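You operate a simulated robot arm through the tools that you are given. There is no shell and no other tool. Be economical: measure what you need, move in short steps, check, and stop when the job is done.

You are at the controls of a simulated two-armed robot. One attempt, no reset.

JOB
Wipe up the spill on the left half of the grey work bench with the blue cloth and put it back.
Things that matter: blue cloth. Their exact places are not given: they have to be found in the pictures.

The check looks at the end state, three seconds after you hand in, the way a careful person would. Anything else that was tipped, shoved, dropped, spilled or broken makes it a failure. Flat cloth is picked up by pressing the open fingertips on it (5 to 10 N) and closing them slowly along it; thin cloth reads only 2 to 8 mm in the jaws.

ROBOT AND FRAMES
Two 7-joint arms with two-finger parallel grippers on one trunk, on a base that drives. Base frame: it is fixed to the floor where the robot stands at the start and does not move with it; the origin is under the middle of the robot, x ahead of it, y to its left, z up; the surface under the hand at the start is at about z = 850. Units: mm, degrees, N and s.
The left shoulder is at the start at [60, 189, 1228], the right one opposite. With the tool pointing down near the work surface each hand reaches from about 100 to 640 mm from the robot's upright axis, wherever it stands, measured 20 degrees to its own side. Payload 3.43 kg a hand.
The TCP of each hand is the grasp point between the finger pads, 30 mm short of the fingertips. In the tool frame z runs along the fingers and y along their closing line. Largest opening 94 mm; finger width 28, thickness 10; the body of the gripper, 50 by 96 mm, starts 55 mm behind the TCP.
Orientation is told as [roll, pitch, yaw] about the base's x, y, z axes, in that order, counted from this pose: with the fingers straight down and closing along the base's y, the tool's x points along the base's -x, its y along +y and its z along -z.

CONTROLS
- The arms move only by the tool nudge_tool. It takes "left_increments", "right_increments" or both (then of equal length, played together; a hand with none holds still); each is a list of rows, each a list of 7 numbers: the shift along the tool's x, y, z in mm, then the turn, a rotation vector about the tool's x, y, z in degrees, then the closure in counts, from 0 (fully open) to 255 (shut). In form: [[x, y, z, wx, wy, wz, gripper], ...]. A call has 1 to 8 rows; each row shifts and turns the commanded pose from where the row before left it, along the tool's axes as they then stand. Rows are played at 5 a second. More than 50 mm and 8.6 degrees between two rows, or a gripper value outside its range, and nothing of the call is played. Where a pose cannot be reached the arm comes as near as it can. A force on the tool above 40 N (or 10 N above the force at the start of the call, whichever is more), or a blocked arm, ends the call early, and 0.2 s more pass. The fingers move at their own pace (about 153 mm/s each) and stop on an object; they squeeze with about 31 N. The grip force told is the motor's: it shows also when the fingers shut on nothing. Time passes only in rows, and 0.2 s behind the last, so rows that do not move let the fingers close. The reply holds the time, the measured pose of the TCP, the force on the tool along the base axes, the opening and the grip force, in the units named above and with some noise, with the torque about the TCP (base axes, N m) and any sound that the robot's microphone picked up.
- Cameras (640 x 400 px; columns grow to the right, rows downward): "scene" is now at [7.6, 20.2, 1768.2]; the picture's right is [0.28, -0.96, 0.00], its down [-0.81, -0.24, -0.54] and it looks along [0.51, 0.15, -0.84] (base axes); focal length 267 px, centre (320, 200). "left" rides on the left gripper at [76, -14, -103] in its tool frame; the picture's right is [0.18, 0.98, 0.00], its down [-0.75, 0.14, -0.64] and it looks along [-0.63, 0.12, 0.77] (tool axes); focal length 243 px, centre (320, 200). "right" rides on the right gripper at [76, 14, -103] in its tool frame; the picture's right is [-0.18, 0.98, 0.00], its down [-0.75, -0.14, -0.64] and it looks along [-0.63, -0.12, 0.77] (tool axes); focal length 243 px, centre (320, 200).
- snapshot(camera): a new picture of that camera. It takes no simulated time.
- move_column(by): slides the trunk up (or, below 0, down) by that many mm; the arms and the scene camera ride with it, the base frame stays. It gives what a move gives, with no picture.
- roll_base(legs): drives the robot by 1 to 6 legs, each [ahead, left, turn to the left] in mm, mm and degrees, along the robot's own axes; the way and the turn of a leg run together, so that a leg with both is an arc; at most 1500 mm and 180 degrees a leg. The arms and the cameras ride along, it lands a little off, and it stops where it bumps. It gives what a move gives.
- pan_tilt(pan, tilt): turns the head with the scene camera to pan (to the left, within 86 degrees either way) and tilt (down, from -29 to 69), counted from straight ahead of the robot. It gives what a move gives.
- pixel_to_xyz(camera, pixels): there is no depth. For up to 12 entries [column, row, z] of the newest picture of that camera ("zoom" is the newest enlarged one), the place [x, y] in the base frame at which the ray of that pixel passes the height z, good to about 3 mm. It takes no simulated time.
- close_up(camera, box): a new picture of the part [left, top, right, bottom] of that camera's present view, enlarged. It takes no simulated time.
- job_done(): hands the job in; it is judged then, once.

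Keep the steps short. Do not move on a guess: measure, check each grasp and each placing, and mend mistakes. In all there are 80 turns and 58 pictures (those below and enlarged ones count). Leave the grippers open and the arms clear of the work at the hand-in unless told otherwise, and finish with a single line.

The tools are called after "Request:" as a command line: name --argument value ..., lists and objects as JSON in quotes. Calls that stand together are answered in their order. nudge_tool: Moves the arms, as the interface text tells. Its arguments: {"type":"object","properties":{"left_increments":{"type":"array"},"right_increments":{"type":"array"}},"required":[]} The other tools are called the same way: move_column (by) slides the trunk up or down; roll_base (legs) drives the base; pan_tilt (pan, tilt) turns the head that bears the scene camera; snapshot (camera) takes a picture; pixel_to_xyz (camera, pixels) gives the place at which the rays of pixels pass given heights; close_up (camera, box) takes an enlarged picture of a part of a camera's view; job_done () hands the job in.

At the start:

```text
clock: 0.0
left_eef_pos: [393.8, 412.2, 1085.8]
left_tool_rot: [-0.1, 0.0, 0.1]
left_force: [-0.1, -0.3, 0.2]
left_moment: [0.02, 0.01, 0.0]
left_finger_gap: 94.1
left_grip_force: 0.0
right_eef_pos: [346.6, 34.5, 1046.3]
right_tool_rot: [0.0, -0.1, 0.0]
right_force: [0.4, 0.1, 0.2]
right_moment: [0.02, -0.02, -0.04]
right_finger_gap: 94.1
right_grip_force: 0.0
trunk travel left (down, up): [-900.0, 90.0]
robot x, y, heading: [2.2, 2.6, 0.3]
head pan, tilt: [16.2, 57.6]
```

scene: 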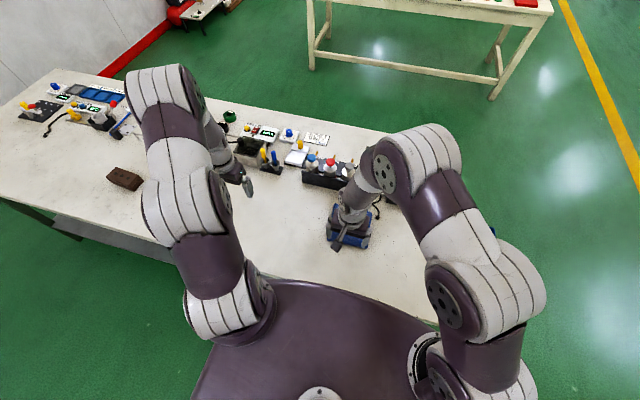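
right: 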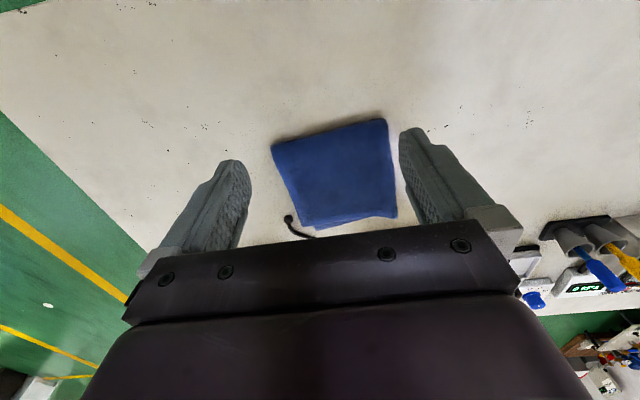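
left: 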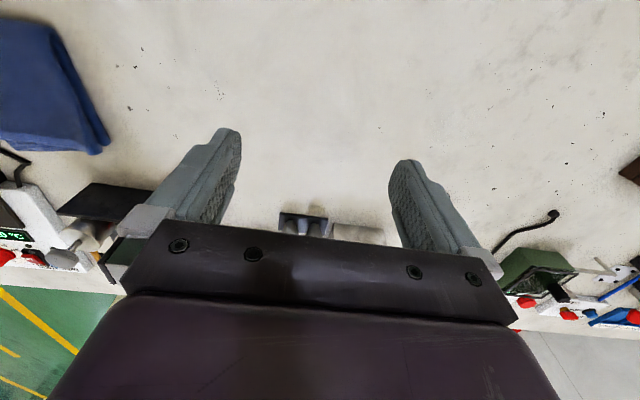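

The blue cloth lies under the right hand. I don't see the spill yet, so I'll turn the head to look over the left half of the bench.

Request:
pan_tilt --pan 45 --tilt 50

Request:
snapshot --camera "scene"

Request:
pixel_to_xyz --camera "right" --pixels '[[272, 146, 853], [385, 119, 853], [397, 215, 853], [303, 226, 853], [335, 172, 853], [288, 217, 853]]'

```text
clock: 0.9
left_eef_pos: [391.7, 411.9, 1085.7]
left_tool_rot: [0.0, -0.1, -0.1]
left_force: [-0.3, -0.2, -0.4]
left_moment: [-0.01, 0.03, 0.0]
left_finger_gap: 93.9
left_grip_force: 0.0
right_eef_pos: [348.3, 35.3, 1045.4]
right_tool_rot: [-0.1, -0.1, 0.0]
right_force: [0.4, -0.4, -0.2]
right_moment: [0.01, 0.01, 0.0]
right_finger_gap: 93.9
right_grip_force: 0.1
trunk travel left (down, up): [-900.0, 90.0]
robot x, y, heading: [-1.0, -0.0, -0.2]
head pan, tilt: [45.0, 50.0]
```

```text
54 pictures are left
```

scene: 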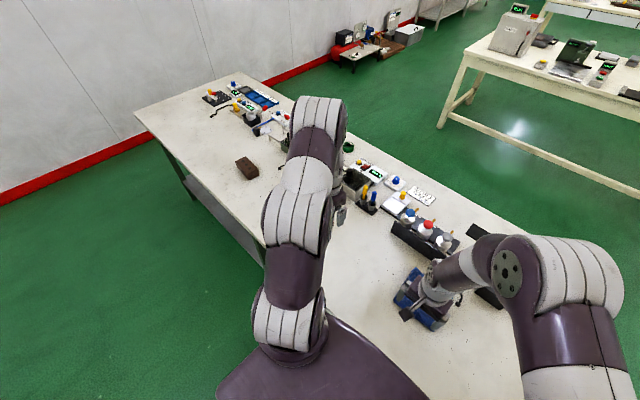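

```text
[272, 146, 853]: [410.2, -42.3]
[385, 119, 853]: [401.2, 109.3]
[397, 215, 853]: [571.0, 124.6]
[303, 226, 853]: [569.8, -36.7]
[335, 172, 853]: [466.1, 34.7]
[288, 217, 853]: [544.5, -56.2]
```

Request:
close_up --camera "scene" --box '[130, 70, 370, 220]'

Request:
close_up --camera "right" --box '[220, 80, 460, 250]'

Request:
close_up --camera "left" --box '[220, 0, 640, 262]'

```text
2.67 times, centred on (250, 145) of scene
```

zoom: 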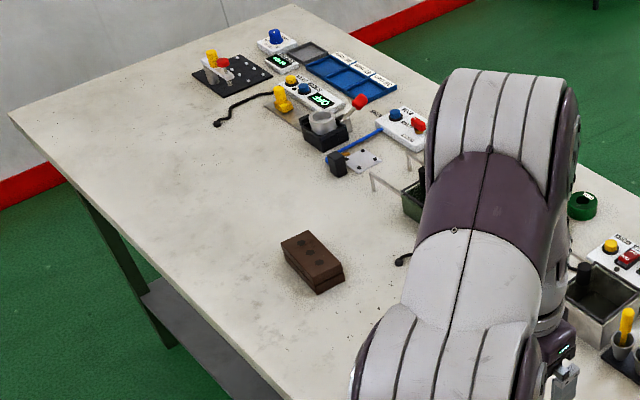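

```text
2.35 times, centred on (340, 165) of right
```

zoom: 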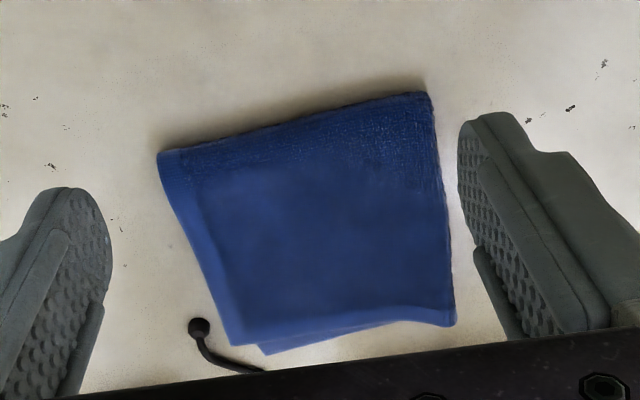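

```text
1.52 times, centred on (430, 131) of left
```

zoom: 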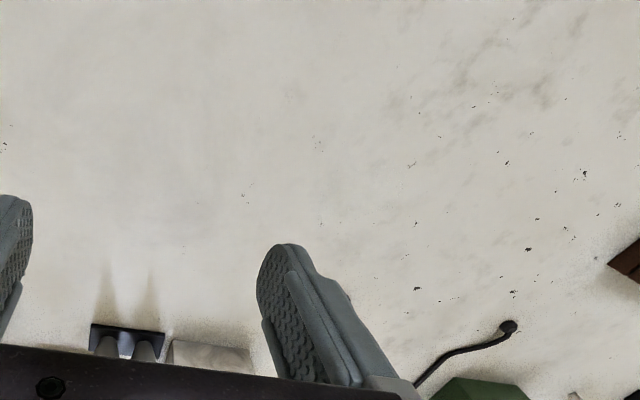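

I can't see a clear spill: there are only faint grey smudges at the upper right of the left camera's view. I'll measure the bench and brick, then move the left arm out of the way.

Request:
pixel_to_xyz --camera "scene" --pixels '[[134, 115, 850], [240, 73, 850], [265, 265, 850], [520, 380, 850], [248, 178, 850], [237, 162, 850], [259, 172, 850], [600, 290, 850], [178, 175, 850]]'

Request:
pixel_to_xyz --camera "left" --pixels '[[540, 50, 850], [430, 50, 850], [636, 172, 850], [555, 215, 850], [300, 225, 850], [20, 150, 850]]'

Request:
nudge_tool --left_increments '[[0, 40, -20, 0, 0, 0, 0], [0, 45, -20, 0, 0, 0, 0], [0, 45, -20, 0, 0, 0, 0], [0, 45, 0, 0, 0, 0, 0], [0, 45, 0, 0, 0, 0, 0]]'

Request:
snapshot --camera "left"

Request:
snapshot --camera "scene"

```text
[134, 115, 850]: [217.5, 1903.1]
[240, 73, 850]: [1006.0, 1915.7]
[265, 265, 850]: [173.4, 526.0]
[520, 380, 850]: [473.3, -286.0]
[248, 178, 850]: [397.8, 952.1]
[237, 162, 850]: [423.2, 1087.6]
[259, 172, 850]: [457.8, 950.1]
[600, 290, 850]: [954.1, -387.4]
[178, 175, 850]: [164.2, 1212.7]
```

```text
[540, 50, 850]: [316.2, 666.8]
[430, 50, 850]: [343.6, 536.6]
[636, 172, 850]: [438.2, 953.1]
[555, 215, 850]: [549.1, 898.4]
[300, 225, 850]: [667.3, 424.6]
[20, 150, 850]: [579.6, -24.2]
```

```text
clock: 2.1
left_eef_pos: [379.1, 616.1, 1132.3]
left_tool_rot: [-0.1, -0.1, 0.2]
left_force: [-0.7, -0.5, 0.2]
left_moment: [-0.01, 0.01, -0.06]
left_finger_gap: 94.1
left_grip_force: 0.0
left hand out of reach, approached as far as the arm can: row 5
right_eef_pos: [347.4, 35.8, 1045.4]
right_tool_rot: [-0.1, 0.0, 0.1]
right_force: [0.4, -0.3, 0.9]
right_moment: [-0.03, 0.03, 0.02]
right_finger_gap: 94.2
right_grip_force: 0.0
trunk travel left (down, up): [-900.0, 90.0]
robot x, y, heading: [-2.6, 4.0, 0.0]
head pan, tilt: [45.0, 50.0]
```

```text
50 pictures are left
```

left: 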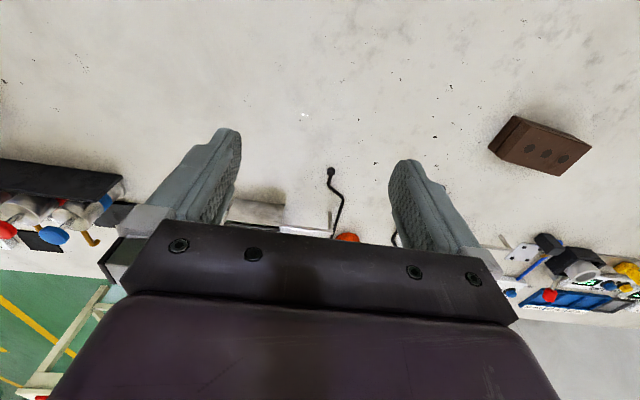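

```text
49 pictures are left
```

scene: 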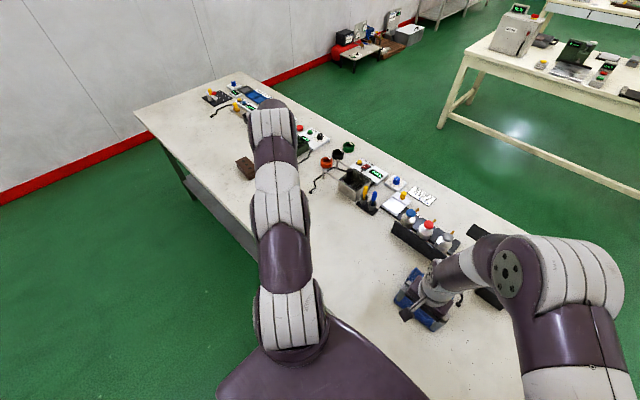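

There's a small bright glint at (303,114) in the left camera, so I'll enlarge that area.

Request:
close_up --camera "left" --box '[220, 40, 420, 165]'

Request:
close_up --camera "scene" --box '[280, 180, 480, 305]'

Request:
close_up --camera "scene" --box '[130, 75, 290, 175]'

Request:
pixel_to_xyz --camera "left" --pixels '[[303, 114, 850], [370, 40, 850], [330, 172, 850], [500, 140, 850]]'

```text
3.20 times, centred on (320, 102) of left
```

zoom: 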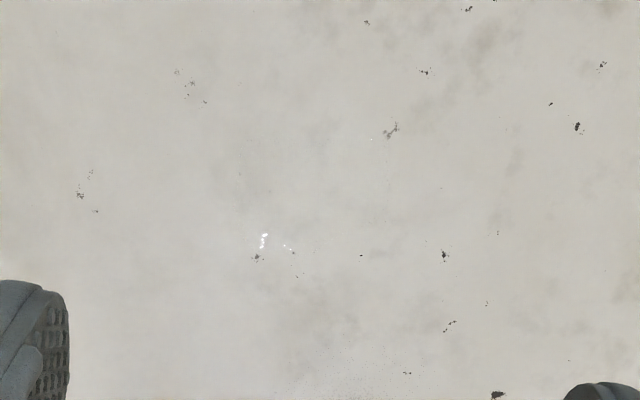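

```text
3.20 times, centred on (380, 242) of scene
```

zoom: 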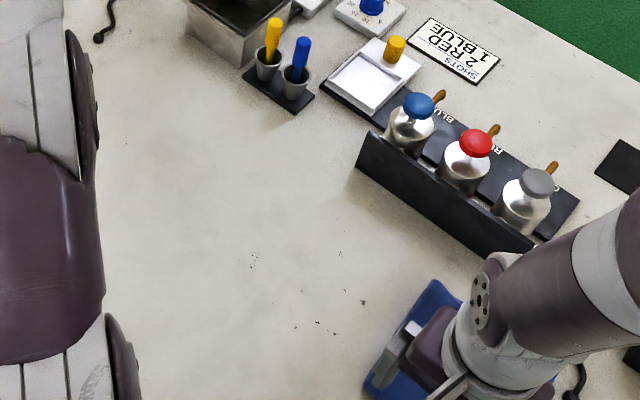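

```text
4.00 times, centred on (210, 125) of scene
```

zoom: 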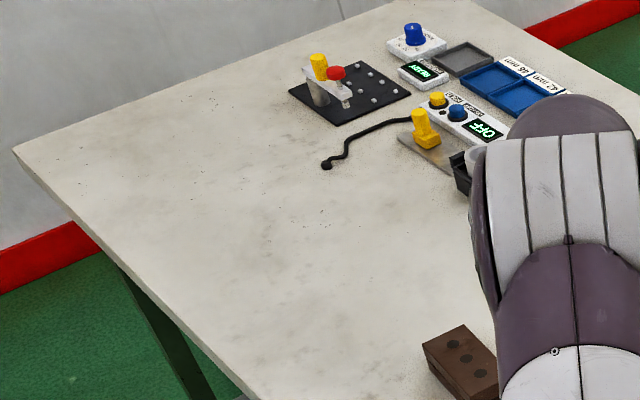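

```text
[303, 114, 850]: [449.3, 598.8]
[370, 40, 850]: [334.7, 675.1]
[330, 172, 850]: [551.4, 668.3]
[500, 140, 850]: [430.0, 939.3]
```

The glint is at about (449, 599), and it could be a clear liquid. I'll go lower with the left camera to look again.

Request:
nudge_tool --left_increments '[[15, 0, 40, 0, 0, 0, 0], [20, -10, 40, 0, 0, 0, 0], [25, -10, 40, 0, 0, 0, 0], [30, -20, 20, 0, 0, 0, 0], [30, 0, 0, 0, 0, 0, 0]]'

Request:
snapshot --camera "left"

```text
clock: 3.3
left_eef_pos: [257.9, 572.3, 994.2]
left_tool_rot: [0.0, -0.1, 0.0]
left_force: [-0.8, 0.3, 0.1]
left_moment: [-0.04, -0.03, 0.01]
left_finger_gap: 94.1
left_grip_force: 0.0
right_eef_pos: [347.0, 33.4, 1046.5]
right_tool_rot: [0.0, -0.1, 0.0]
right_force: [-0.2, 0.1, 0.4]
right_moment: [0.01, -0.02, 0.04]
right_finger_gap: 94.0
right_grip_force: 0.2
trunk travel left (down, up): [-900.0, 90.0]
robot x, y, heading: [-2.8, -0.1, 0.0]
head pan, tilt: [45.0, 50.0]
```

```text
45 pictures are left
```

left: 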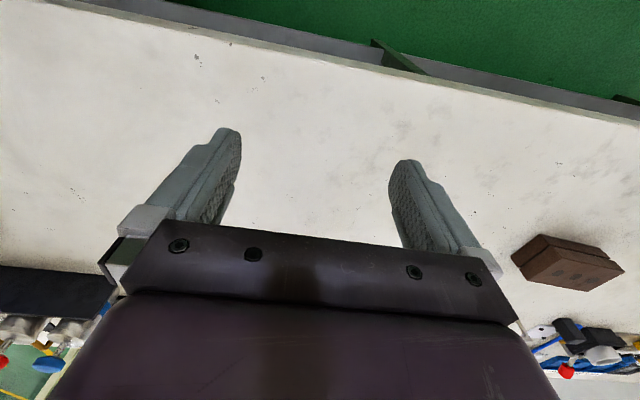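

The gripper hides that spot from here, so I'll use the scene camera.

Request:
pan_tilt --pan 58 --tilt 50

Request:
snapshot --camera "scene"

```text
clock: 4.1
left_eef_pos: [259.9, 572.5, 994.6]
left_tool_rot: [0.0, -0.1, 0.0]
left_force: [0.3, -0.6, 0.6]
left_moment: [-0.02, 0.0, 0.01]
left_finger_gap: 93.8
left_grip_force: 0.1
right_eef_pos: [347.7, 35.0, 1046.2]
right_tool_rot: [-0.1, 0.0, 0.0]
right_force: [-0.1, -0.5, -0.7]
right_moment: [0.0, -0.04, 0.04]
right_finger_gap: 94.0
right_grip_force: 0.0
trunk travel left (down, up): [-900.0, 90.0]
robot x, y, heading: [4.7, -2.1, -0.0]
head pan, tilt: [58.0, 50.0]
```

```text
44 pictures are left
```

scene: 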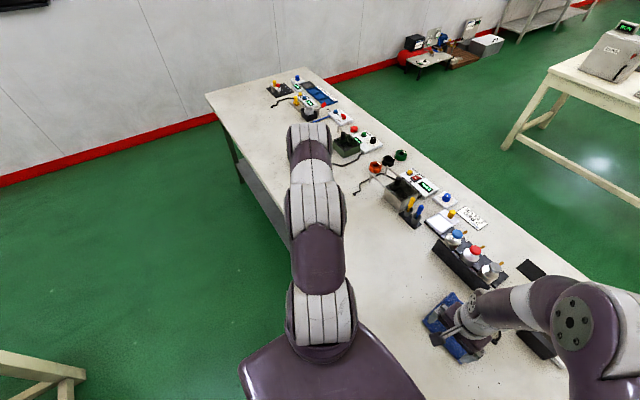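

Request:
close_up --camera "scene" --box '[320, 130, 480, 230]'

Request:
close_up --camera "scene" --box '[340, 220, 500, 320]'

Request:
pixel_to_xyz --camera "scene" --pixels '[[355, 215, 850], [370, 250, 850], [410, 250, 850]]'

```text
4.00 times, centred on (400, 180) of scene
```

zoom: 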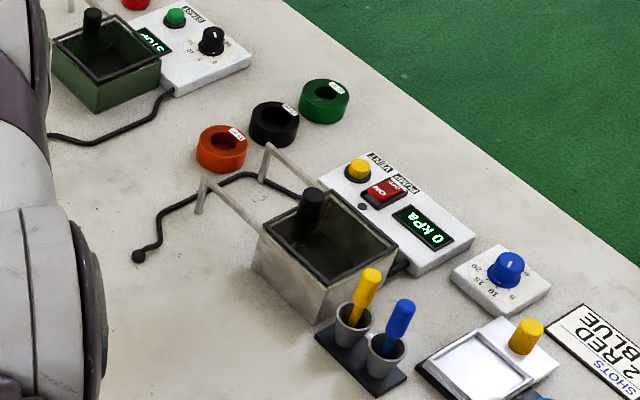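

```text
4.00 times, centred on (420, 270) of scene
```

zoom: 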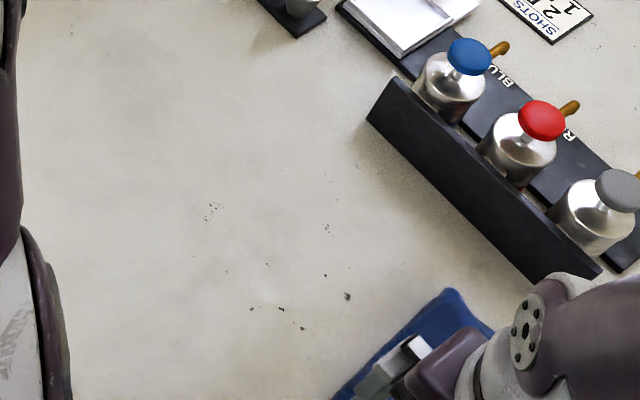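

```text
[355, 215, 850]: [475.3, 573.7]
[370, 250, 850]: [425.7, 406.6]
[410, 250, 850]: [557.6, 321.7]
```

Nothing shows in the near part. I'll tuck the left arm so the scene camera can see the far left, and check what stands on the floor there.

Request:
pixel_to_xyz --camera "scene" --pixels '[[85, 375, 400], [85, 375, 700], [5, 350, 700], [350, 50, 850]]'

Request:
nudge_tool --left_increments '[[0, -45, -45, 0, 0, 0, 0], [0, -45, -45, 0, 0, 0, 0], [0, -45, -45, 0, 0, 0, 0], [0, -45, 0, 0, 0, 0, 0], [0, -45, 0, 0, 0, 0, 0]]'

Request:
snapshot --camera "scene"

```text
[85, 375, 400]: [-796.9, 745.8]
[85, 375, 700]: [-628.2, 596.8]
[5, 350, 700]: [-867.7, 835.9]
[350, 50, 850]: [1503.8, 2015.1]
```

```text
refused: row 1 steps farther than a row can; nothing moved
```

```text
41 pictures are left
```

scene: 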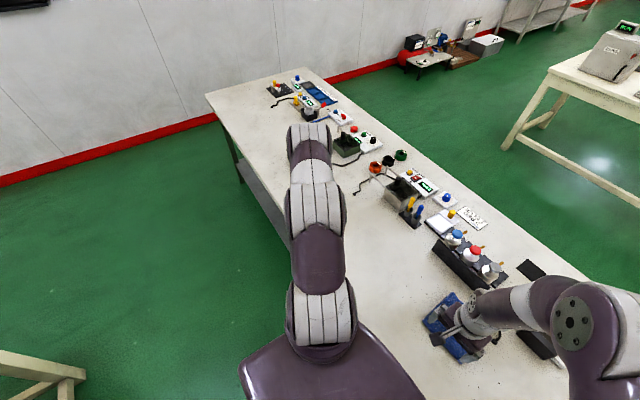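

Request:
nudge_tool --left_increments '[[0, -34, -34, 0, 0, 0, 0], [0, -34, -34, 0, 0, 0, 0], [0, -34, -34, 0, 0, 0, 0], [0, -45, 0, 0, 0, 0, 0], [0, -45, 0, 0, 0, 0, 0], [0, -45, 0, 0, 0, 0, 0]]'

Request:
snapshot --camera "scene"

```text
clock: 5.5
left_eef_pos: [259.9, 334.7, 1094.3]
left_tool_rot: [0.1, 0.1, 0.0]
left_force: [0.3, -0.7, 0.0]
left_moment: [0.0, -0.02, -0.01]
left_finger_gap: 94.1
left_grip_force: 0.0
right_eef_pos: [347.5, 33.1, 1046.7]
right_tool_rot: [0.1, -0.1, 0.0]
right_force: [-0.2, 0.5, 0.0]
right_moment: [0.01, 0.01, 0.0]
right_finger_gap: 93.8
right_grip_force: 0.0
trunk travel left (down, up): [-900.0, 90.0]
robot x, y, heading: [0.2, -2.5, 0.0]
head pan, tilt: [58.0, 50.0]
```

```text
40 pictures are left
```

scene: 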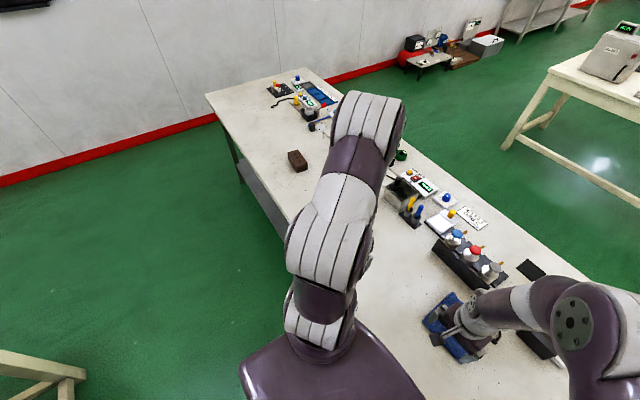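

I'll drive left 600 mm along the bench to look for the spill. The hands are about 190 mm above the bench.

Request:
roll_base --legs '[[0, 300, 0], [0, 300, 0]]'

Request:
snapshot --camera "scene"

Request:
snapshot --camera "left"

Request:
snapshot --camera "right"

```text
clock: 9.2
left_eef_pos: [264.4, 938.4, 1094.8]
left_tool_rot: [0.1, -0.1, -0.4]
left_force: [0.1, -0.2, -0.1]
left_moment: [0.02, 0.0, 0.0]
left_finger_gap: 94.0
left_grip_force: 0.1
right_eef_pos: [350.0, 636.8, 1045.5]
right_tool_rot: [0.2, 0.0, -0.5]
right_force: [0.0, -0.7, 0.1]
right_moment: [0.01, 0.02, -0.03]
right_finger_gap: 93.7
right_grip_force: 0.1
trunk travel left (down, up): [-900.0, 90.0]
robot x, y, heading: [0.4, 604.4, -0.6]
head pan, tilt: [58.0, 50.0]
```

```text
39 pictures are left
```

scene: 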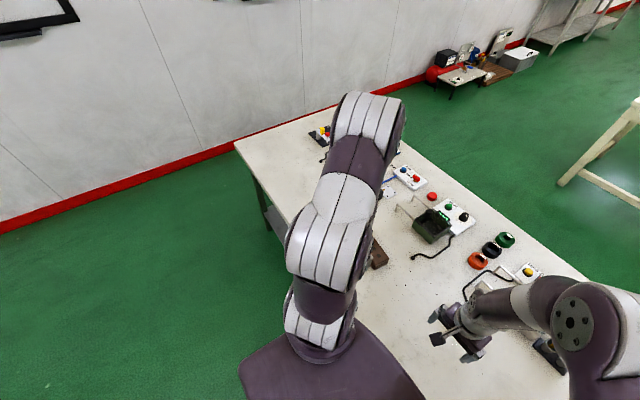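

```text
38 pictures are left
```

left: 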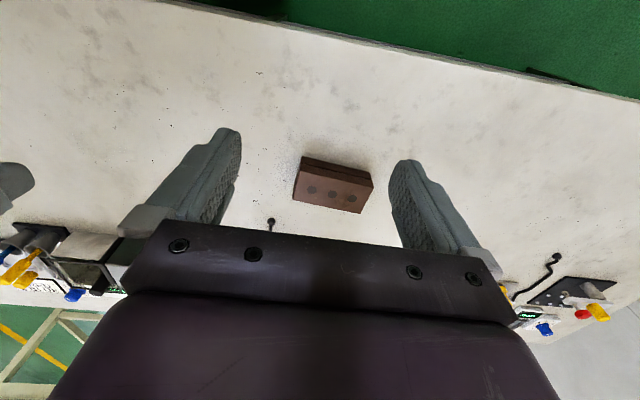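

```text
37 pictures are left
```

right: 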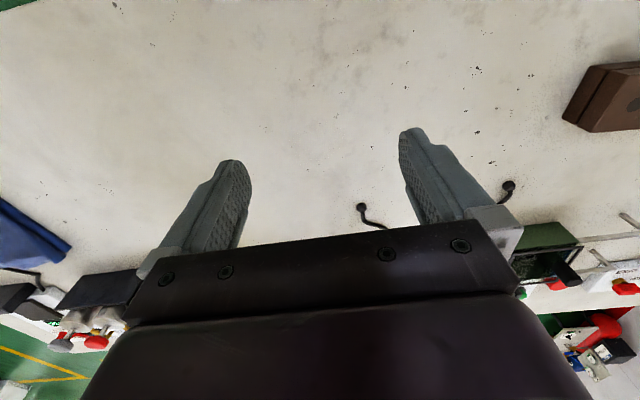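

Request:
close_up --camera "left" --box '[400, 80, 640, 230]'

Request:
close_up --camera "right" --box '[220, 20, 540, 220]'

Request:
pan_tilt --pan 25 --tilt 45

Request:
snapshot --camera "scene"

```text
2.67 times, centred on (520, 155) of left
```

zoom: 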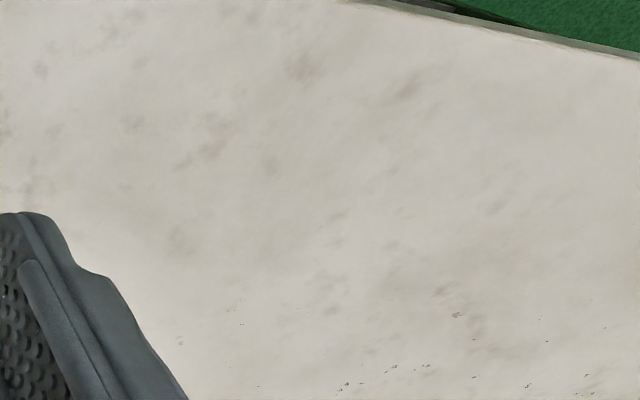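

```text
2.00 times, centred on (380, 120) of right
```

zoom: 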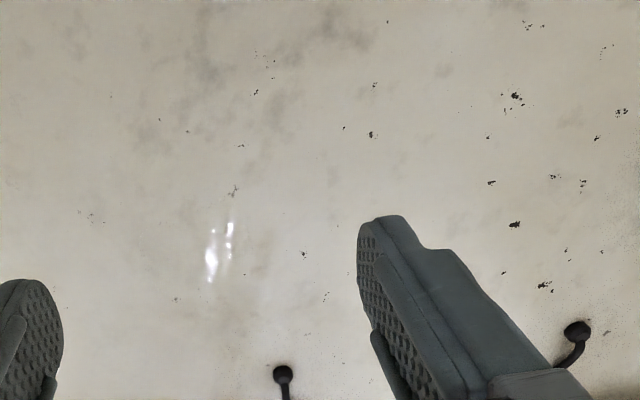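

```text
clock: 10.2
left_eef_pos: [264.4, 939.2, 1095.3]
left_tool_rot: [0.1, -0.1, -0.5]
left_force: [0.1, 0.3, 0.4]
left_moment: [0.02, 0.02, -0.03]
left_finger_gap: 93.9
left_grip_force: 0.0
right_eef_pos: [349.3, 637.3, 1044.3]
right_tool_rot: [0.0, 0.0, -0.5]
right_force: [1.0, -0.2, -0.4]
right_moment: [-0.01, -0.01, -0.03]
right_finger_gap: 94.0
right_grip_force: 0.1
trunk travel left (down, up): [-900.0, 90.0]
robot x, y, heading: [2.6, 608.3, -0.4]
head pan, tilt: [25.0, 45.0]
```

```text
34 pictures are left
```

scene: 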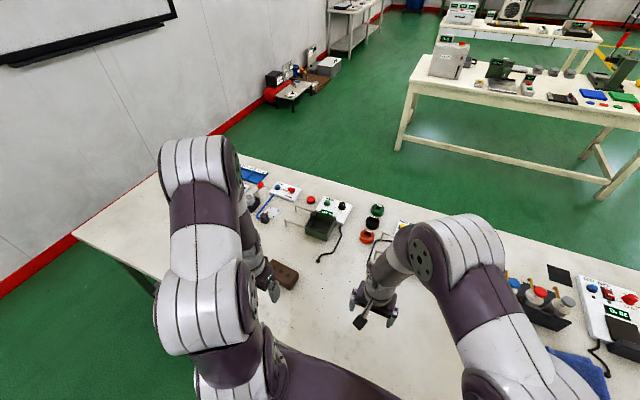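

The right camera now shows bright reflections at about (327,142), near the same place. It looks like a clear wet spot, so I'll locate and enlarge it.

Request:
close_up --camera "right" --box '[270, 80, 400, 190]'

Request:
pixel_to_xyz --camera "right" --pixels '[[327, 150, 850], [334, 128, 850], [300, 150, 850], [380, 150, 850], [361, 207, 850], [320, 60, 850], [330, 36, 850]]'

Request:
close_up --camera "scene" --box '[260, 230, 420, 330]'

```text
3.64 times, centred on (335, 135) of right
```

zoom: 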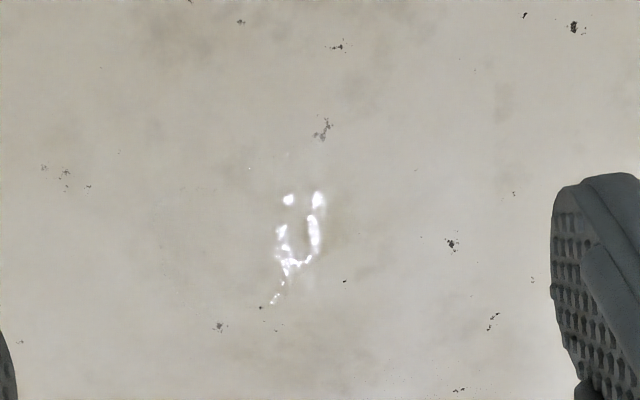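

```text
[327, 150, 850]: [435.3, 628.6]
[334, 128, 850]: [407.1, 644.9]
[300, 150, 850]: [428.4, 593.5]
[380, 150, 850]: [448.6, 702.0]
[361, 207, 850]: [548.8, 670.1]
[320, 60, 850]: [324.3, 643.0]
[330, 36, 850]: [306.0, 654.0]
```

```text
4.00 times, centred on (340, 280) of scene
```

zoom: 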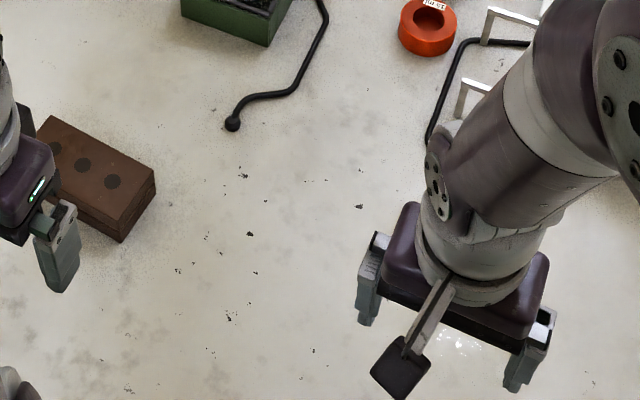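

Request:
pixel_to_xyz --camera "zoom" --pixels '[[455, 340, 850], [445, 330, 850], [470, 350, 850], [590, 370, 850]]'

Request:
nudge_tool --right_increments '[[0, -40, 0, 0, 0, 0, 0], [0, -40, 0, 0, 0, 0, 0]]'

Request:
close_up --camera "right" --box '[240, 60, 400, 190]'

```text
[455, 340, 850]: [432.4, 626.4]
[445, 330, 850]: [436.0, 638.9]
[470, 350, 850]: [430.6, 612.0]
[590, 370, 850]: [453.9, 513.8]
```

```text
clock: 10.8
left_eef_pos: [265.4, 938.8, 1095.3]
left_tool_rot: [0.1, 0.0, -0.4]
left_force: [-0.1, 0.2, 0.5]
left_moment: [0.0, -0.01, 0.02]
left_finger_gap: 94.0
left_grip_force: 0.1
right_eef_pos: [348.8, 557.0, 1045.7]
right_tool_rot: [0.1, 0.1, -0.5]
right_force: [1.1, -0.6, -0.3]
right_moment: [-0.02, 0.01, 0.02]
right_finger_gap: 94.1
right_grip_force: 0.0
trunk travel left (down, up): [-900.0, 90.0]
robot x, y, heading: [2.2, 607.9, -0.7]
head pan, tilt: [25.0, 45.0]
```

```text
3.08 times, centred on (320, 125) of right
```

zoom: 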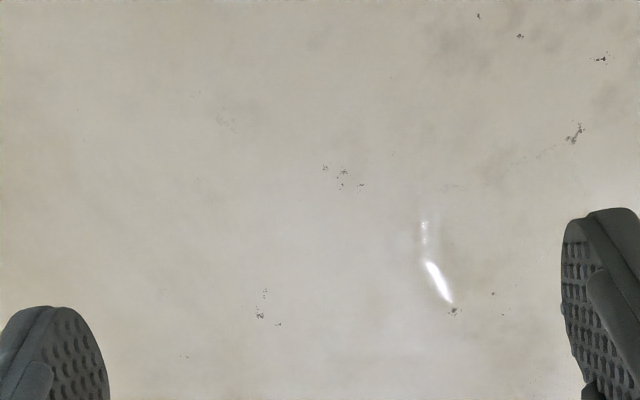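

Request:
pixel_to_xyz --camera "zoom" --pixels '[[425, 225, 850], [445, 295, 850], [430, 262, 850], [453, 310, 850], [575, 130, 850]]'

Request:
nudge_tool --right_increments '[[-40, 20, 0, 0, 0, 0, 0], [-40, 20, 0, 0, 0, 0, 0]]'

Request:
close_up --camera "right" --box '[220, 20, 460, 190]'

```text
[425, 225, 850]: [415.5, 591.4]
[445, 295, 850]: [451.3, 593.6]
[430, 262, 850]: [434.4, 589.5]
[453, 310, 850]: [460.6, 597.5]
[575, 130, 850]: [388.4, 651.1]
```

```text
clock: 11.4
left_eef_pos: [266.9, 939.5, 1093.6]
left_tool_rot: [-0.1, 0.1, -0.6]
left_force: [-0.7, 0.4, -0.1]
left_moment: [0.03, 0.02, 0.02]
left_finger_gap: 94.2
left_grip_force: 0.0
right_eef_pos: [433.3, 598.9, 1043.0]
right_tool_rot: [0.0, 0.1, -0.5]
right_force: [1.3, 0.4, 0.3]
right_moment: [-0.03, 0.01, 0.0]
right_finger_gap: 93.9
right_grip_force: 0.1
trunk travel left (down, up): [-900.0, 90.0]
robot x, y, heading: [0.2, 607.0, -0.4]
head pan, tilt: [25.0, 45.0]
```

```text
2.35 times, centred on (340, 105) of right
```

zoom: 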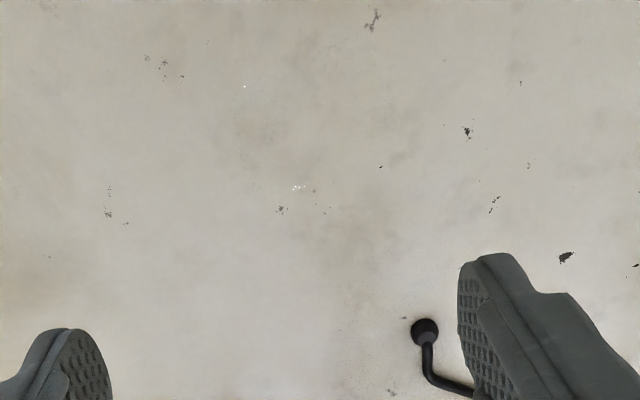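

Request:
pixel_to_xyz --camera "zoom" --pixels '[[297, 188, 850], [245, 87, 850], [388, 102, 850]]'

Request:
nudge_tool --right_increments '[[45, 10, 0, 0, 0, 0, 0], [45, 10, 0, 0, 0, 0, 0], [45, 10, 0, 0, 0, 0, 0]]'

Request:
close_up --camera "right" --box '[220, 40, 460, 210]'

```text
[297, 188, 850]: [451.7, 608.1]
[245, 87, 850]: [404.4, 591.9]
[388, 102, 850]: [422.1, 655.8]
```

```text
clock: 12.2
left_eef_pos: [264.2, 940.2, 1094.9]
left_tool_rot: [-0.1, -0.1, -0.5]
left_force: [1.0, -1.0, -0.5]
left_moment: [0.01, 0.01, 0.02]
left_finger_gap: 94.0
left_grip_force: 0.0
right_eef_pos: [293.2, 631.6, 1043.3]
right_tool_rot: [0.0, 0.0, -0.6]
right_force: [-0.5, 0.8, 0.0]
right_moment: [0.02, -0.07, 0.01]
right_finger_gap: 93.9
right_grip_force: 0.1
trunk travel left (down, up): [-900.0, 90.0]
robot x, y, heading: [5.7, 607.0, -0.6]
head pan, tilt: [25.0, 45.0]
```

```text
2.35 times, centred on (340, 125) of right
```

zoom: 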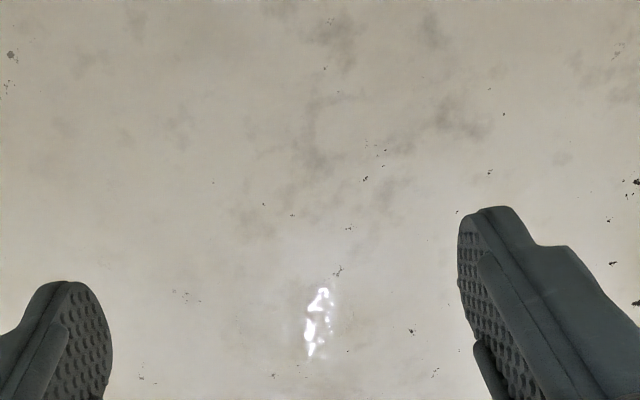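

Request:
pixel_to_xyz --camera "zoom" --pixels '[[310, 355, 850], [325, 290, 850], [308, 320, 850], [338, 272, 850]]'

Request:
nudge_tool --right_increments '[[-10, 45, 0, 0, 0, 0, 0], [-10, 45, 0, 0, 0, 0, 0]]'

Request:
close_up --camera "right" --box '[200, 60, 440, 210]'

```text
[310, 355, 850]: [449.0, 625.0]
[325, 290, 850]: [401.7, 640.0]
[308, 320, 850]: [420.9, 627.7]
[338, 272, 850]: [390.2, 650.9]
```

```text
clock: 12.8
left_eef_pos: [266.3, 942.7, 1093.4]
left_tool_rot: [-0.1, -0.1, -0.4]
left_force: [-0.2, 0.6, -0.7]
left_moment: [-0.05, -0.03, 0.03]
left_finger_gap: 94.1
left_grip_force: 0.1
right_eef_pos: [314.9, 720.5, 1046.1]
right_tool_rot: [-0.2, 0.0, -0.6]
right_force: [0.4, 0.1, -0.3]
right_moment: [-0.04, 0.01, 0.02]
right_finger_gap: 93.8
right_grip_force: 0.1
trunk travel left (down, up): [-900.0, 90.0]
robot x, y, heading: [1.9, 608.1, -0.6]
head pan, tilt: [25.0, 45.0]
```

```text
2.67 times, centred on (320, 135) of right
```

zoom: 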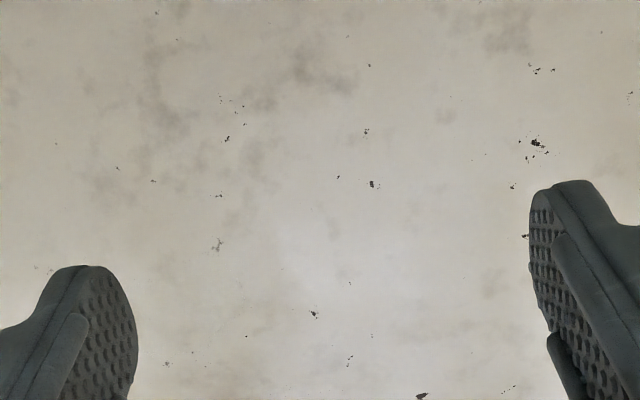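

The reflections only appear within x about 400–455 and y about 588–650, so there's a clear puddle centred near (427, 620). None showed with the camera further left. Next I'll drive back for the cloth.

Request:
roll_base --legs '[[0, -300, 0], [0, -305, 0.5]]'

Request:
nudge_tool --right_increments '[[-15, -40, 0, 0, 0, 0, 0], [-15, -40, 0, 0, 0, 0, 0], [0, 0, 0, 0, 0, 0, 0]]'

Request:
snapshot --camera "right"

Request:
pixel_to_xyz --camera "right" --pixels '[[272, 146, 853]]'

```text
clock: 16.5
left_eef_pos: [258.8, 334.5, 1093.8]
left_tool_rot: [-0.1, 0.0, -0.3]
left_force: [0.5, -0.7, 0.9]
left_moment: [-0.03, 0.03, -0.01]
left_finger_gap: 94.3
left_grip_force: 0.1
right_eef_pos: [308.6, 113.2, 1046.2]
right_tool_rot: [-0.1, 0.0, -0.4]
right_force: [-0.2, 1.3, 0.0]
right_moment: [-0.01, 0.02, -0.01]
right_finger_gap: 93.9
right_grip_force: 0.0
trunk travel left (down, up): [-900.0, 90.0]
robot x, y, heading: [-4.2, -1.8, -0.2]
head pan, tilt: [25.0, 45.0]
```

```text
clock: 17.3
left_eef_pos: [258.4, 334.7, 1094.3]
left_tool_rot: [0.0, 0.0, -0.3]
left_force: [-0.2, -0.4, 1.0]
left_moment: [-0.01, -0.03, -0.03]
left_finger_gap: 93.8
left_grip_force: 0.0
right_eef_pos: [339.3, 34.1, 1047.5]
right_tool_rot: [0.1, 0.1, -0.2]
right_force: [-0.5, 0.5, 0.6]
right_moment: [0.01, 0.01, -0.01]
right_finger_gap: 94.1
right_grip_force: 0.1
trunk travel left (down, up): [-900.0, 90.0]
robot x, y, heading: [-6.1, -1.8, -0.0]
head pan, tilt: [25.0, 45.0]
```

```text
27 pictures are left
```

right: 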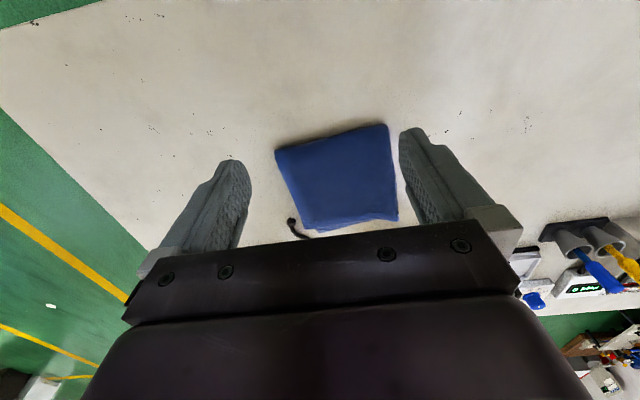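

```text
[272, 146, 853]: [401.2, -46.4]
```

The cloth is in view, centred at about (487, 38). I'll move over it with half-open fingers and come down in steps.

Request:
nudge_tool --right_increments '[[-45, 1, 10, 0, 0, 0, 80], [-45, 1, 10, 0, 0, 0, 80], [-45, 1, 10, 0, 0, 0, 80], [-5, 0, 40, 0, 0, 0, 80], [0, 0, 40, 0, 0, 0, 80], [0, 0, 25, 0, 0, 0, 80], [0, 0, 0, 0, 0, 0, 80]]'

Request:
close_up --camera "right" --box '[160, 60, 480, 260]'

```text
clock: 18.9
left_eef_pos: [259.2, 332.7, 1095.0]
left_tool_rot: [0.0, 0.0, -0.4]
left_force: [-0.4, 0.3, 0.1]
left_moment: [0.0, 0.01, 0.01]
left_finger_gap: 94.3
left_grip_force: 0.2
right_eef_pos: [479.5, 34.2, 910.8]
right_tool_rot: [-0.1, 0.0, -0.3]
right_force: [0.6, 0.9, 0.7]
right_moment: [0.0, -0.01, -0.02]
right_finger_gap: 64.5
right_grip_force: 0.0
trunk travel left (down, up): [-900.0, 90.0]
robot x, y, heading: [-0.7, 3.3, -0.4]
head pan, tilt: [25.0, 45.0]
```

```text
2.00 times, centred on (320, 160) of right
```

zoom: 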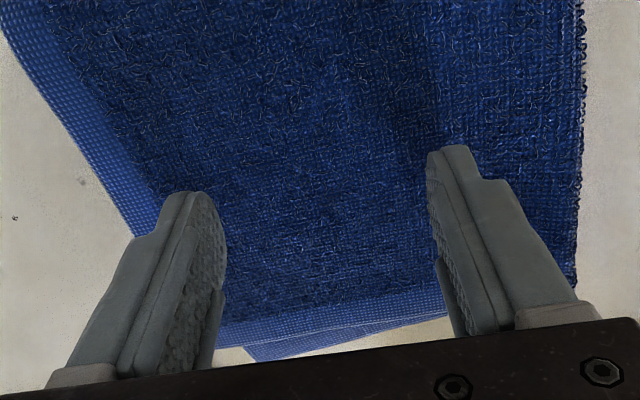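

Request:
nudge_tool --right_increments '[[0, 0, 6, 0, 0, 0, 80], [0, 0, 6, 0, 0, 0, 80], [0, 0, 6, 0, 0, 0, 80], [0, 0, 0, 0, 0, 0, 80]]'

```text
clock: 19.9
left_eef_pos: [259.3, 332.8, 1094.6]
left_tool_rot: [0.0, 0.1, -0.2]
left_force: [0.8, 0.0, -0.3]
left_moment: [-0.01, -0.01, -0.01]
left_finger_gap: 93.8
left_grip_force: 0.1
right_eef_pos: [479.1, 34.5, 894.4]
right_tool_rot: [0.0, -0.2, -0.3]
right_force: [0.5, -0.5, 5.7]
right_moment: [0.0, -0.02, -0.01]
right_finger_gap: 64.2
right_grip_force: 0.0
trunk travel left (down, up): [-900.0, 90.0]
robot x, y, heading: [0.0, 0.2, -0.2]
head pan, tilt: [25.0, 45.0]
```

The fingertips press on the cloth with 5.7 N. I'll close slowly.

Request:
nudge_tool --right_increments '[[0, 0, 1, 0, 0, 0, 90], [0, 0, 0, 0, 0, 0, 110], [0, 0, 0, 0, 0, 0, 130], [0, 0, 0, 0, 0, 0, 150], [0, 0, 0, 0, 0, 0, 170], [0, 0, 0, 0, 0, 0, 190], [0, 0, 0, 0, 0, 0, 210], [0, 0, 0, 0, 0, 0, 230]]'

Request:
nudge_tool --right_increments '[[0, 0, 0, 0, 0, 0, 245], [0, 0, 0, 0, 0, 0, 255], [0, 0, 0, 0, 0, 0, 255]]'

Request:
close_up --camera "right" --box '[160, 60, 480, 260]'

```text
clock: 21.7
left_eef_pos: [256.1, 333.2, 1095.4]
left_tool_rot: [0.0, 0.0, -0.3]
left_force: [0.4, -1.7, -0.5]
left_moment: [0.02, 0.05, -0.01]
left_finger_gap: 94.1
left_grip_force: 0.1
right_eef_pos: [478.2, 33.6, 892.4]
right_tool_rot: [0.0, -0.1, -0.3]
right_force: [0.1, -0.5, 9.5]
right_moment: [0.0, 0.0, 0.03]
right_finger_gap: 15.6
right_grip_force: 31.2
trunk travel left (down, up): [-900.0, 90.0]
robot x, y, heading: [-2.5, 1.0, -0.3]
head pan, tilt: [25.0, 45.0]
```

```text
clock: 22.5
left_eef_pos: [257.2, 333.9, 1094.6]
left_tool_rot: [0.0, 0.0, -0.3]
left_force: [0.3, -0.3, 0.2]
left_moment: [-0.02, 0.0, 0.02]
left_finger_gap: 94.1
left_grip_force: 0.1
right_eef_pos: [479.2, 34.7, 893.2]
right_tool_rot: [0.0, -0.1, -0.4]
right_force: [0.5, 0.2, 9.3]
right_moment: [0.01, 0.0, 0.06]
right_finger_gap: 15.7
right_grip_force: 31.0
trunk travel left (down, up): [-900.0, 90.0]
robot x, y, heading: [0.2, -2.5, -0.3]
head pan, tilt: [25.0, 45.0]
```

```text
2.00 times, centred on (320, 160) of right
```

zoom: 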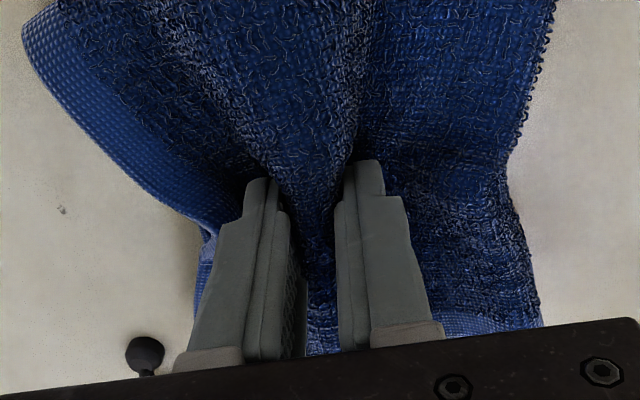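

It's gripped at 15.7 mm, with several layers caught. I'll lift straight up and check.

Request:
nudge_tool --right_increments '[[0, 0, -15, 0, 0, 0, 255], [0, 0, -30, 0, 0, 0, 255], [0, 0, -40, 0, 0, 0, 255], [0, 0, -45, 0, 0, 0, 255], [0, 0, -45, 0, 0, 0, 255], [0, 0, -25, 0, 0, 0, 255]]'

Request:
pan_tilt --pan 0 --tilt 57

Request:
snapshot --camera "scene"

```text
clock: 23.9
left_eef_pos: [259.1, 333.4, 1093.8]
left_tool_rot: [-0.1, 0.0, -0.2]
left_force: [-0.4, -0.3, 1.3]
left_moment: [0.01, -0.01, -0.02]
left_finger_gap: 94.2
left_grip_force: 0.1
right_eef_pos: [479.3, 32.8, 1094.7]
right_tool_rot: [0.0, 0.0, -0.2]
right_force: [0.1, 0.1, 0.3]
right_moment: [-0.03, -0.03, 0.03]
right_finger_gap: 15.3
right_grip_force: 31.0
trunk travel left (down, up): [-900.0, 90.0]
robot x, y, heading: [-1.2, -2.3, -0.0]
head pan, tilt: [25.0, 45.0]
```

```text
clock: 24.8
left_eef_pos: [259.4, 334.0, 1094.9]
left_tool_rot: [0.0, 0.1, -0.3]
left_force: [-0.5, 0.6, -0.8]
left_moment: [0.0, 0.01, -0.01]
left_finger_gap: 93.9
left_grip_force: 0.0
right_eef_pos: [479.6, 32.7, 1093.8]
right_tool_rot: [-0.1, -0.1, -0.3]
right_force: [0.1, -0.2, -1.7]
right_moment: [-0.01, -0.02, 0.03]
right_finger_gap: 15.3
right_grip_force: 31.4
trunk travel left (down, up): [-900.0, 90.0]
robot x, y, heading: [-1.6, -4.3, -0.3]
head pan, tilt: [0.0, 57.0]
```

```text
24 pictures are left
```

scene: 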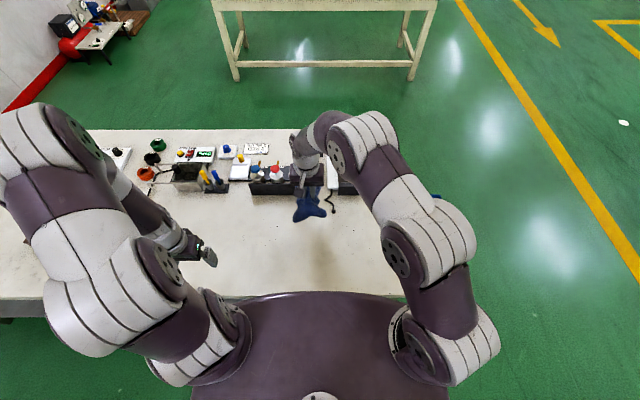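

The cloth is hanging from the hand. I'll draw the hand back from the jars and drive left to the spill.

Request:
nudge_tool --right_increments '[[40, 0, 0, 0, 0, 0, 255], [40, 0, 0, 0, 0, 0, 255], [0, 0, 0, 0, 0, 0, 255]]'

Request:
roll_base --legs '[[0, 300, 0], [0, 310, 0.3]]'

Request:
snapshot --camera "right"

```text
clock: 25.6
left_eef_pos: [261.3, 332.8, 1094.2]
left_tool_rot: [0.0, 0.1, -0.4]
left_force: [-0.9, 0.1, 0.6]
left_moment: [0.01, -0.02, 0.0]
left_finger_gap: 94.0
left_grip_force: 0.0
right_eef_pos: [399.7, 32.3, 1093.6]
right_tool_rot: [0.0, 0.1, -0.3]
right_force: [-0.4, 0.3, -0.8]
right_moment: [-0.01, 0.01, 0.05]
right_finger_gap: 15.3
right_grip_force: 31.2
trunk travel left (down, up): [-900.0, 90.0]
robot x, y, heading: [-2.5, -3.1, -0.4]
head pan, tilt: [0.0, 57.0]
```

```text
clock: 29.3
left_eef_pos: [262.7, 936.0, 1095.1]
left_tool_rot: [0.1, 0.0, -0.2]
left_force: [-0.4, 0.1, -0.4]
left_moment: [-0.02, 0.0, 0.0]
left_finger_gap: 93.9
left_grip_force: 0.1
right_eef_pos: [403.1, 636.2, 1094.7]
right_tool_rot: [0.1, 0.0, -0.1]
right_force: [-0.8, -0.2, -0.3]
right_moment: [0.0, 0.02, 0.0]
right_finger_gap: 15.2
right_grip_force: 31.0
trunk travel left (down, up): [-900.0, 90.0]
robot x, y, heading: [3.2, 603.4, -0.0]
head pan, tilt: [0.0, 57.0]
```

```text
23 pictures are left
```

right: 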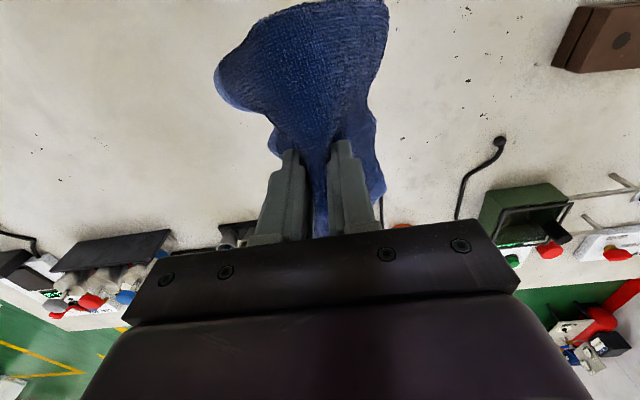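

Clear round about, apart from a cable end at (550, 668). I'll bring the cloth down beside the spill at about (405, 570), watching the force.

Request:
nudge_tool --right_increments '[[0, -33, 30, 0, 0, 0, 255], [0, -33, 30, 0, 0, 0, 255], [0, 0, 45, 0, 0, 0, 255], [0, 0, 40, 0, 0, 0, 255], [0, 0, 20, 0, 0, 0, 255], [0, 0, 15, 0, 0, 0, 255], [0, 0, 10, 0, 0, 0, 255], [0, 0, 0, 0, 0, 0, 255]]'

```text
clock: 31.1
left_eef_pos: [261.9, 937.6, 1094.4]
left_tool_rot: [0.0, -0.1, -0.2]
left_force: [-0.5, 0.8, 0.1]
left_moment: [0.01, -0.02, -0.01]
left_finger_gap: 94.2
left_grip_force: 0.1
right_eef_pos: [404.0, 572.4, 903.6]
right_tool_rot: [0.1, 0.0, -0.1]
right_force: [0.5, -0.4, 2.8]
right_moment: [-0.01, -0.01, 0.02]
right_finger_gap: 15.2
right_grip_force: 30.8
trunk travel left (down, up): [-900.0, 90.0]
robot x, y, heading: [6.0, 600.4, -0.1]
head pan, tilt: [0.0, 57.0]
```

Request:
nudge_tool --right_increments '[[0, 0, 6, 0, 0, 0, 255], [0, 0, 5, 0, 0, 0, 255], [0, 0, 0, 0, 0, 0, 255]]'

Request:
snapshot --camera "right"

```text
clock: 31.9
left_eef_pos: [259.6, 937.8, 1095.6]
left_tool_rot: [0.0, -0.2, -0.2]
left_force: [-0.4, 0.2, -0.3]
left_moment: [0.01, 0.01, -0.04]
left_finger_gap: 94.3
left_grip_force: 0.1
right_eef_pos: [401.7, 574.1, 894.2]
right_tool_rot: [0.2, -0.3, 0.0]
right_force: [-1.4, 1.3, 38.0]
right_moment: [0.03, 0.04, 0.1]
right_finger_gap: 15.3
right_grip_force: 31.2
trunk travel left (down, up): [-900.0, 90.0]
robot x, y, heading: [3.3, 600.7, 0.1]
head pan, tilt: [0.0, 57.0]
```

```text
22 pictures are left
```

right: 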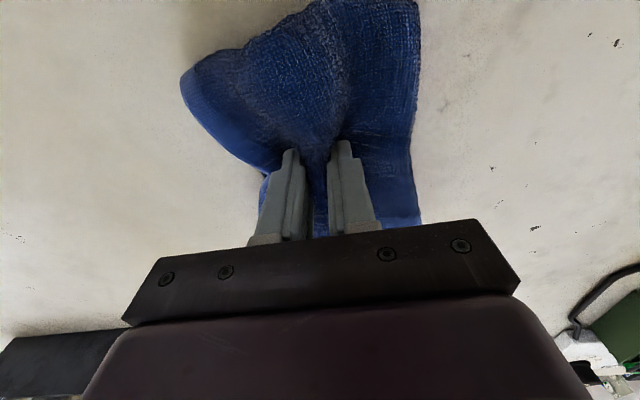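

38 N is too hard. I'll ease up and make the first stroke along y at x≈403.

Request:
nudge_tool --right_increments '[[0, 0, -5, 0, 0, 0, 255], [0, 20, 0, 0, 0, 0, 255], [0, 20, 0, 0, 0, 0, 255], [0, 20, 0, 0, 0, 0, 255], [0, 20, 0, 0, 0, 0, 255], [0, 20, 0, 0, 0, 0, 255], [-15, 0, 0, 0, 0, 0, 255], [0, 0, 0, 0, 0, 0, 255]]'

```text
clock: 33.7
left_eef_pos: [261.4, 937.9, 1094.9]
left_tool_rot: [-0.1, 0.0, -0.2]
left_force: [-0.7, 0.0, -0.3]
left_moment: [0.0, 0.01, -0.02]
left_finger_gap: 94.2
left_grip_force: 0.1
right_eef_pos: [418.1, 669.9, 898.2]
right_tool_rot: [0.0, -0.1, -0.1]
right_force: [-1.7, -0.3, 6.6]
right_moment: [-0.02, 0.02, 0.04]
right_finger_gap: 15.3
right_grip_force: 31.6
trunk travel left (down, up): [-900.0, 90.0]
robot x, y, heading: [-0.3, 604.6, -0.3]
head pan, tilt: [0.0, 57.0]
```

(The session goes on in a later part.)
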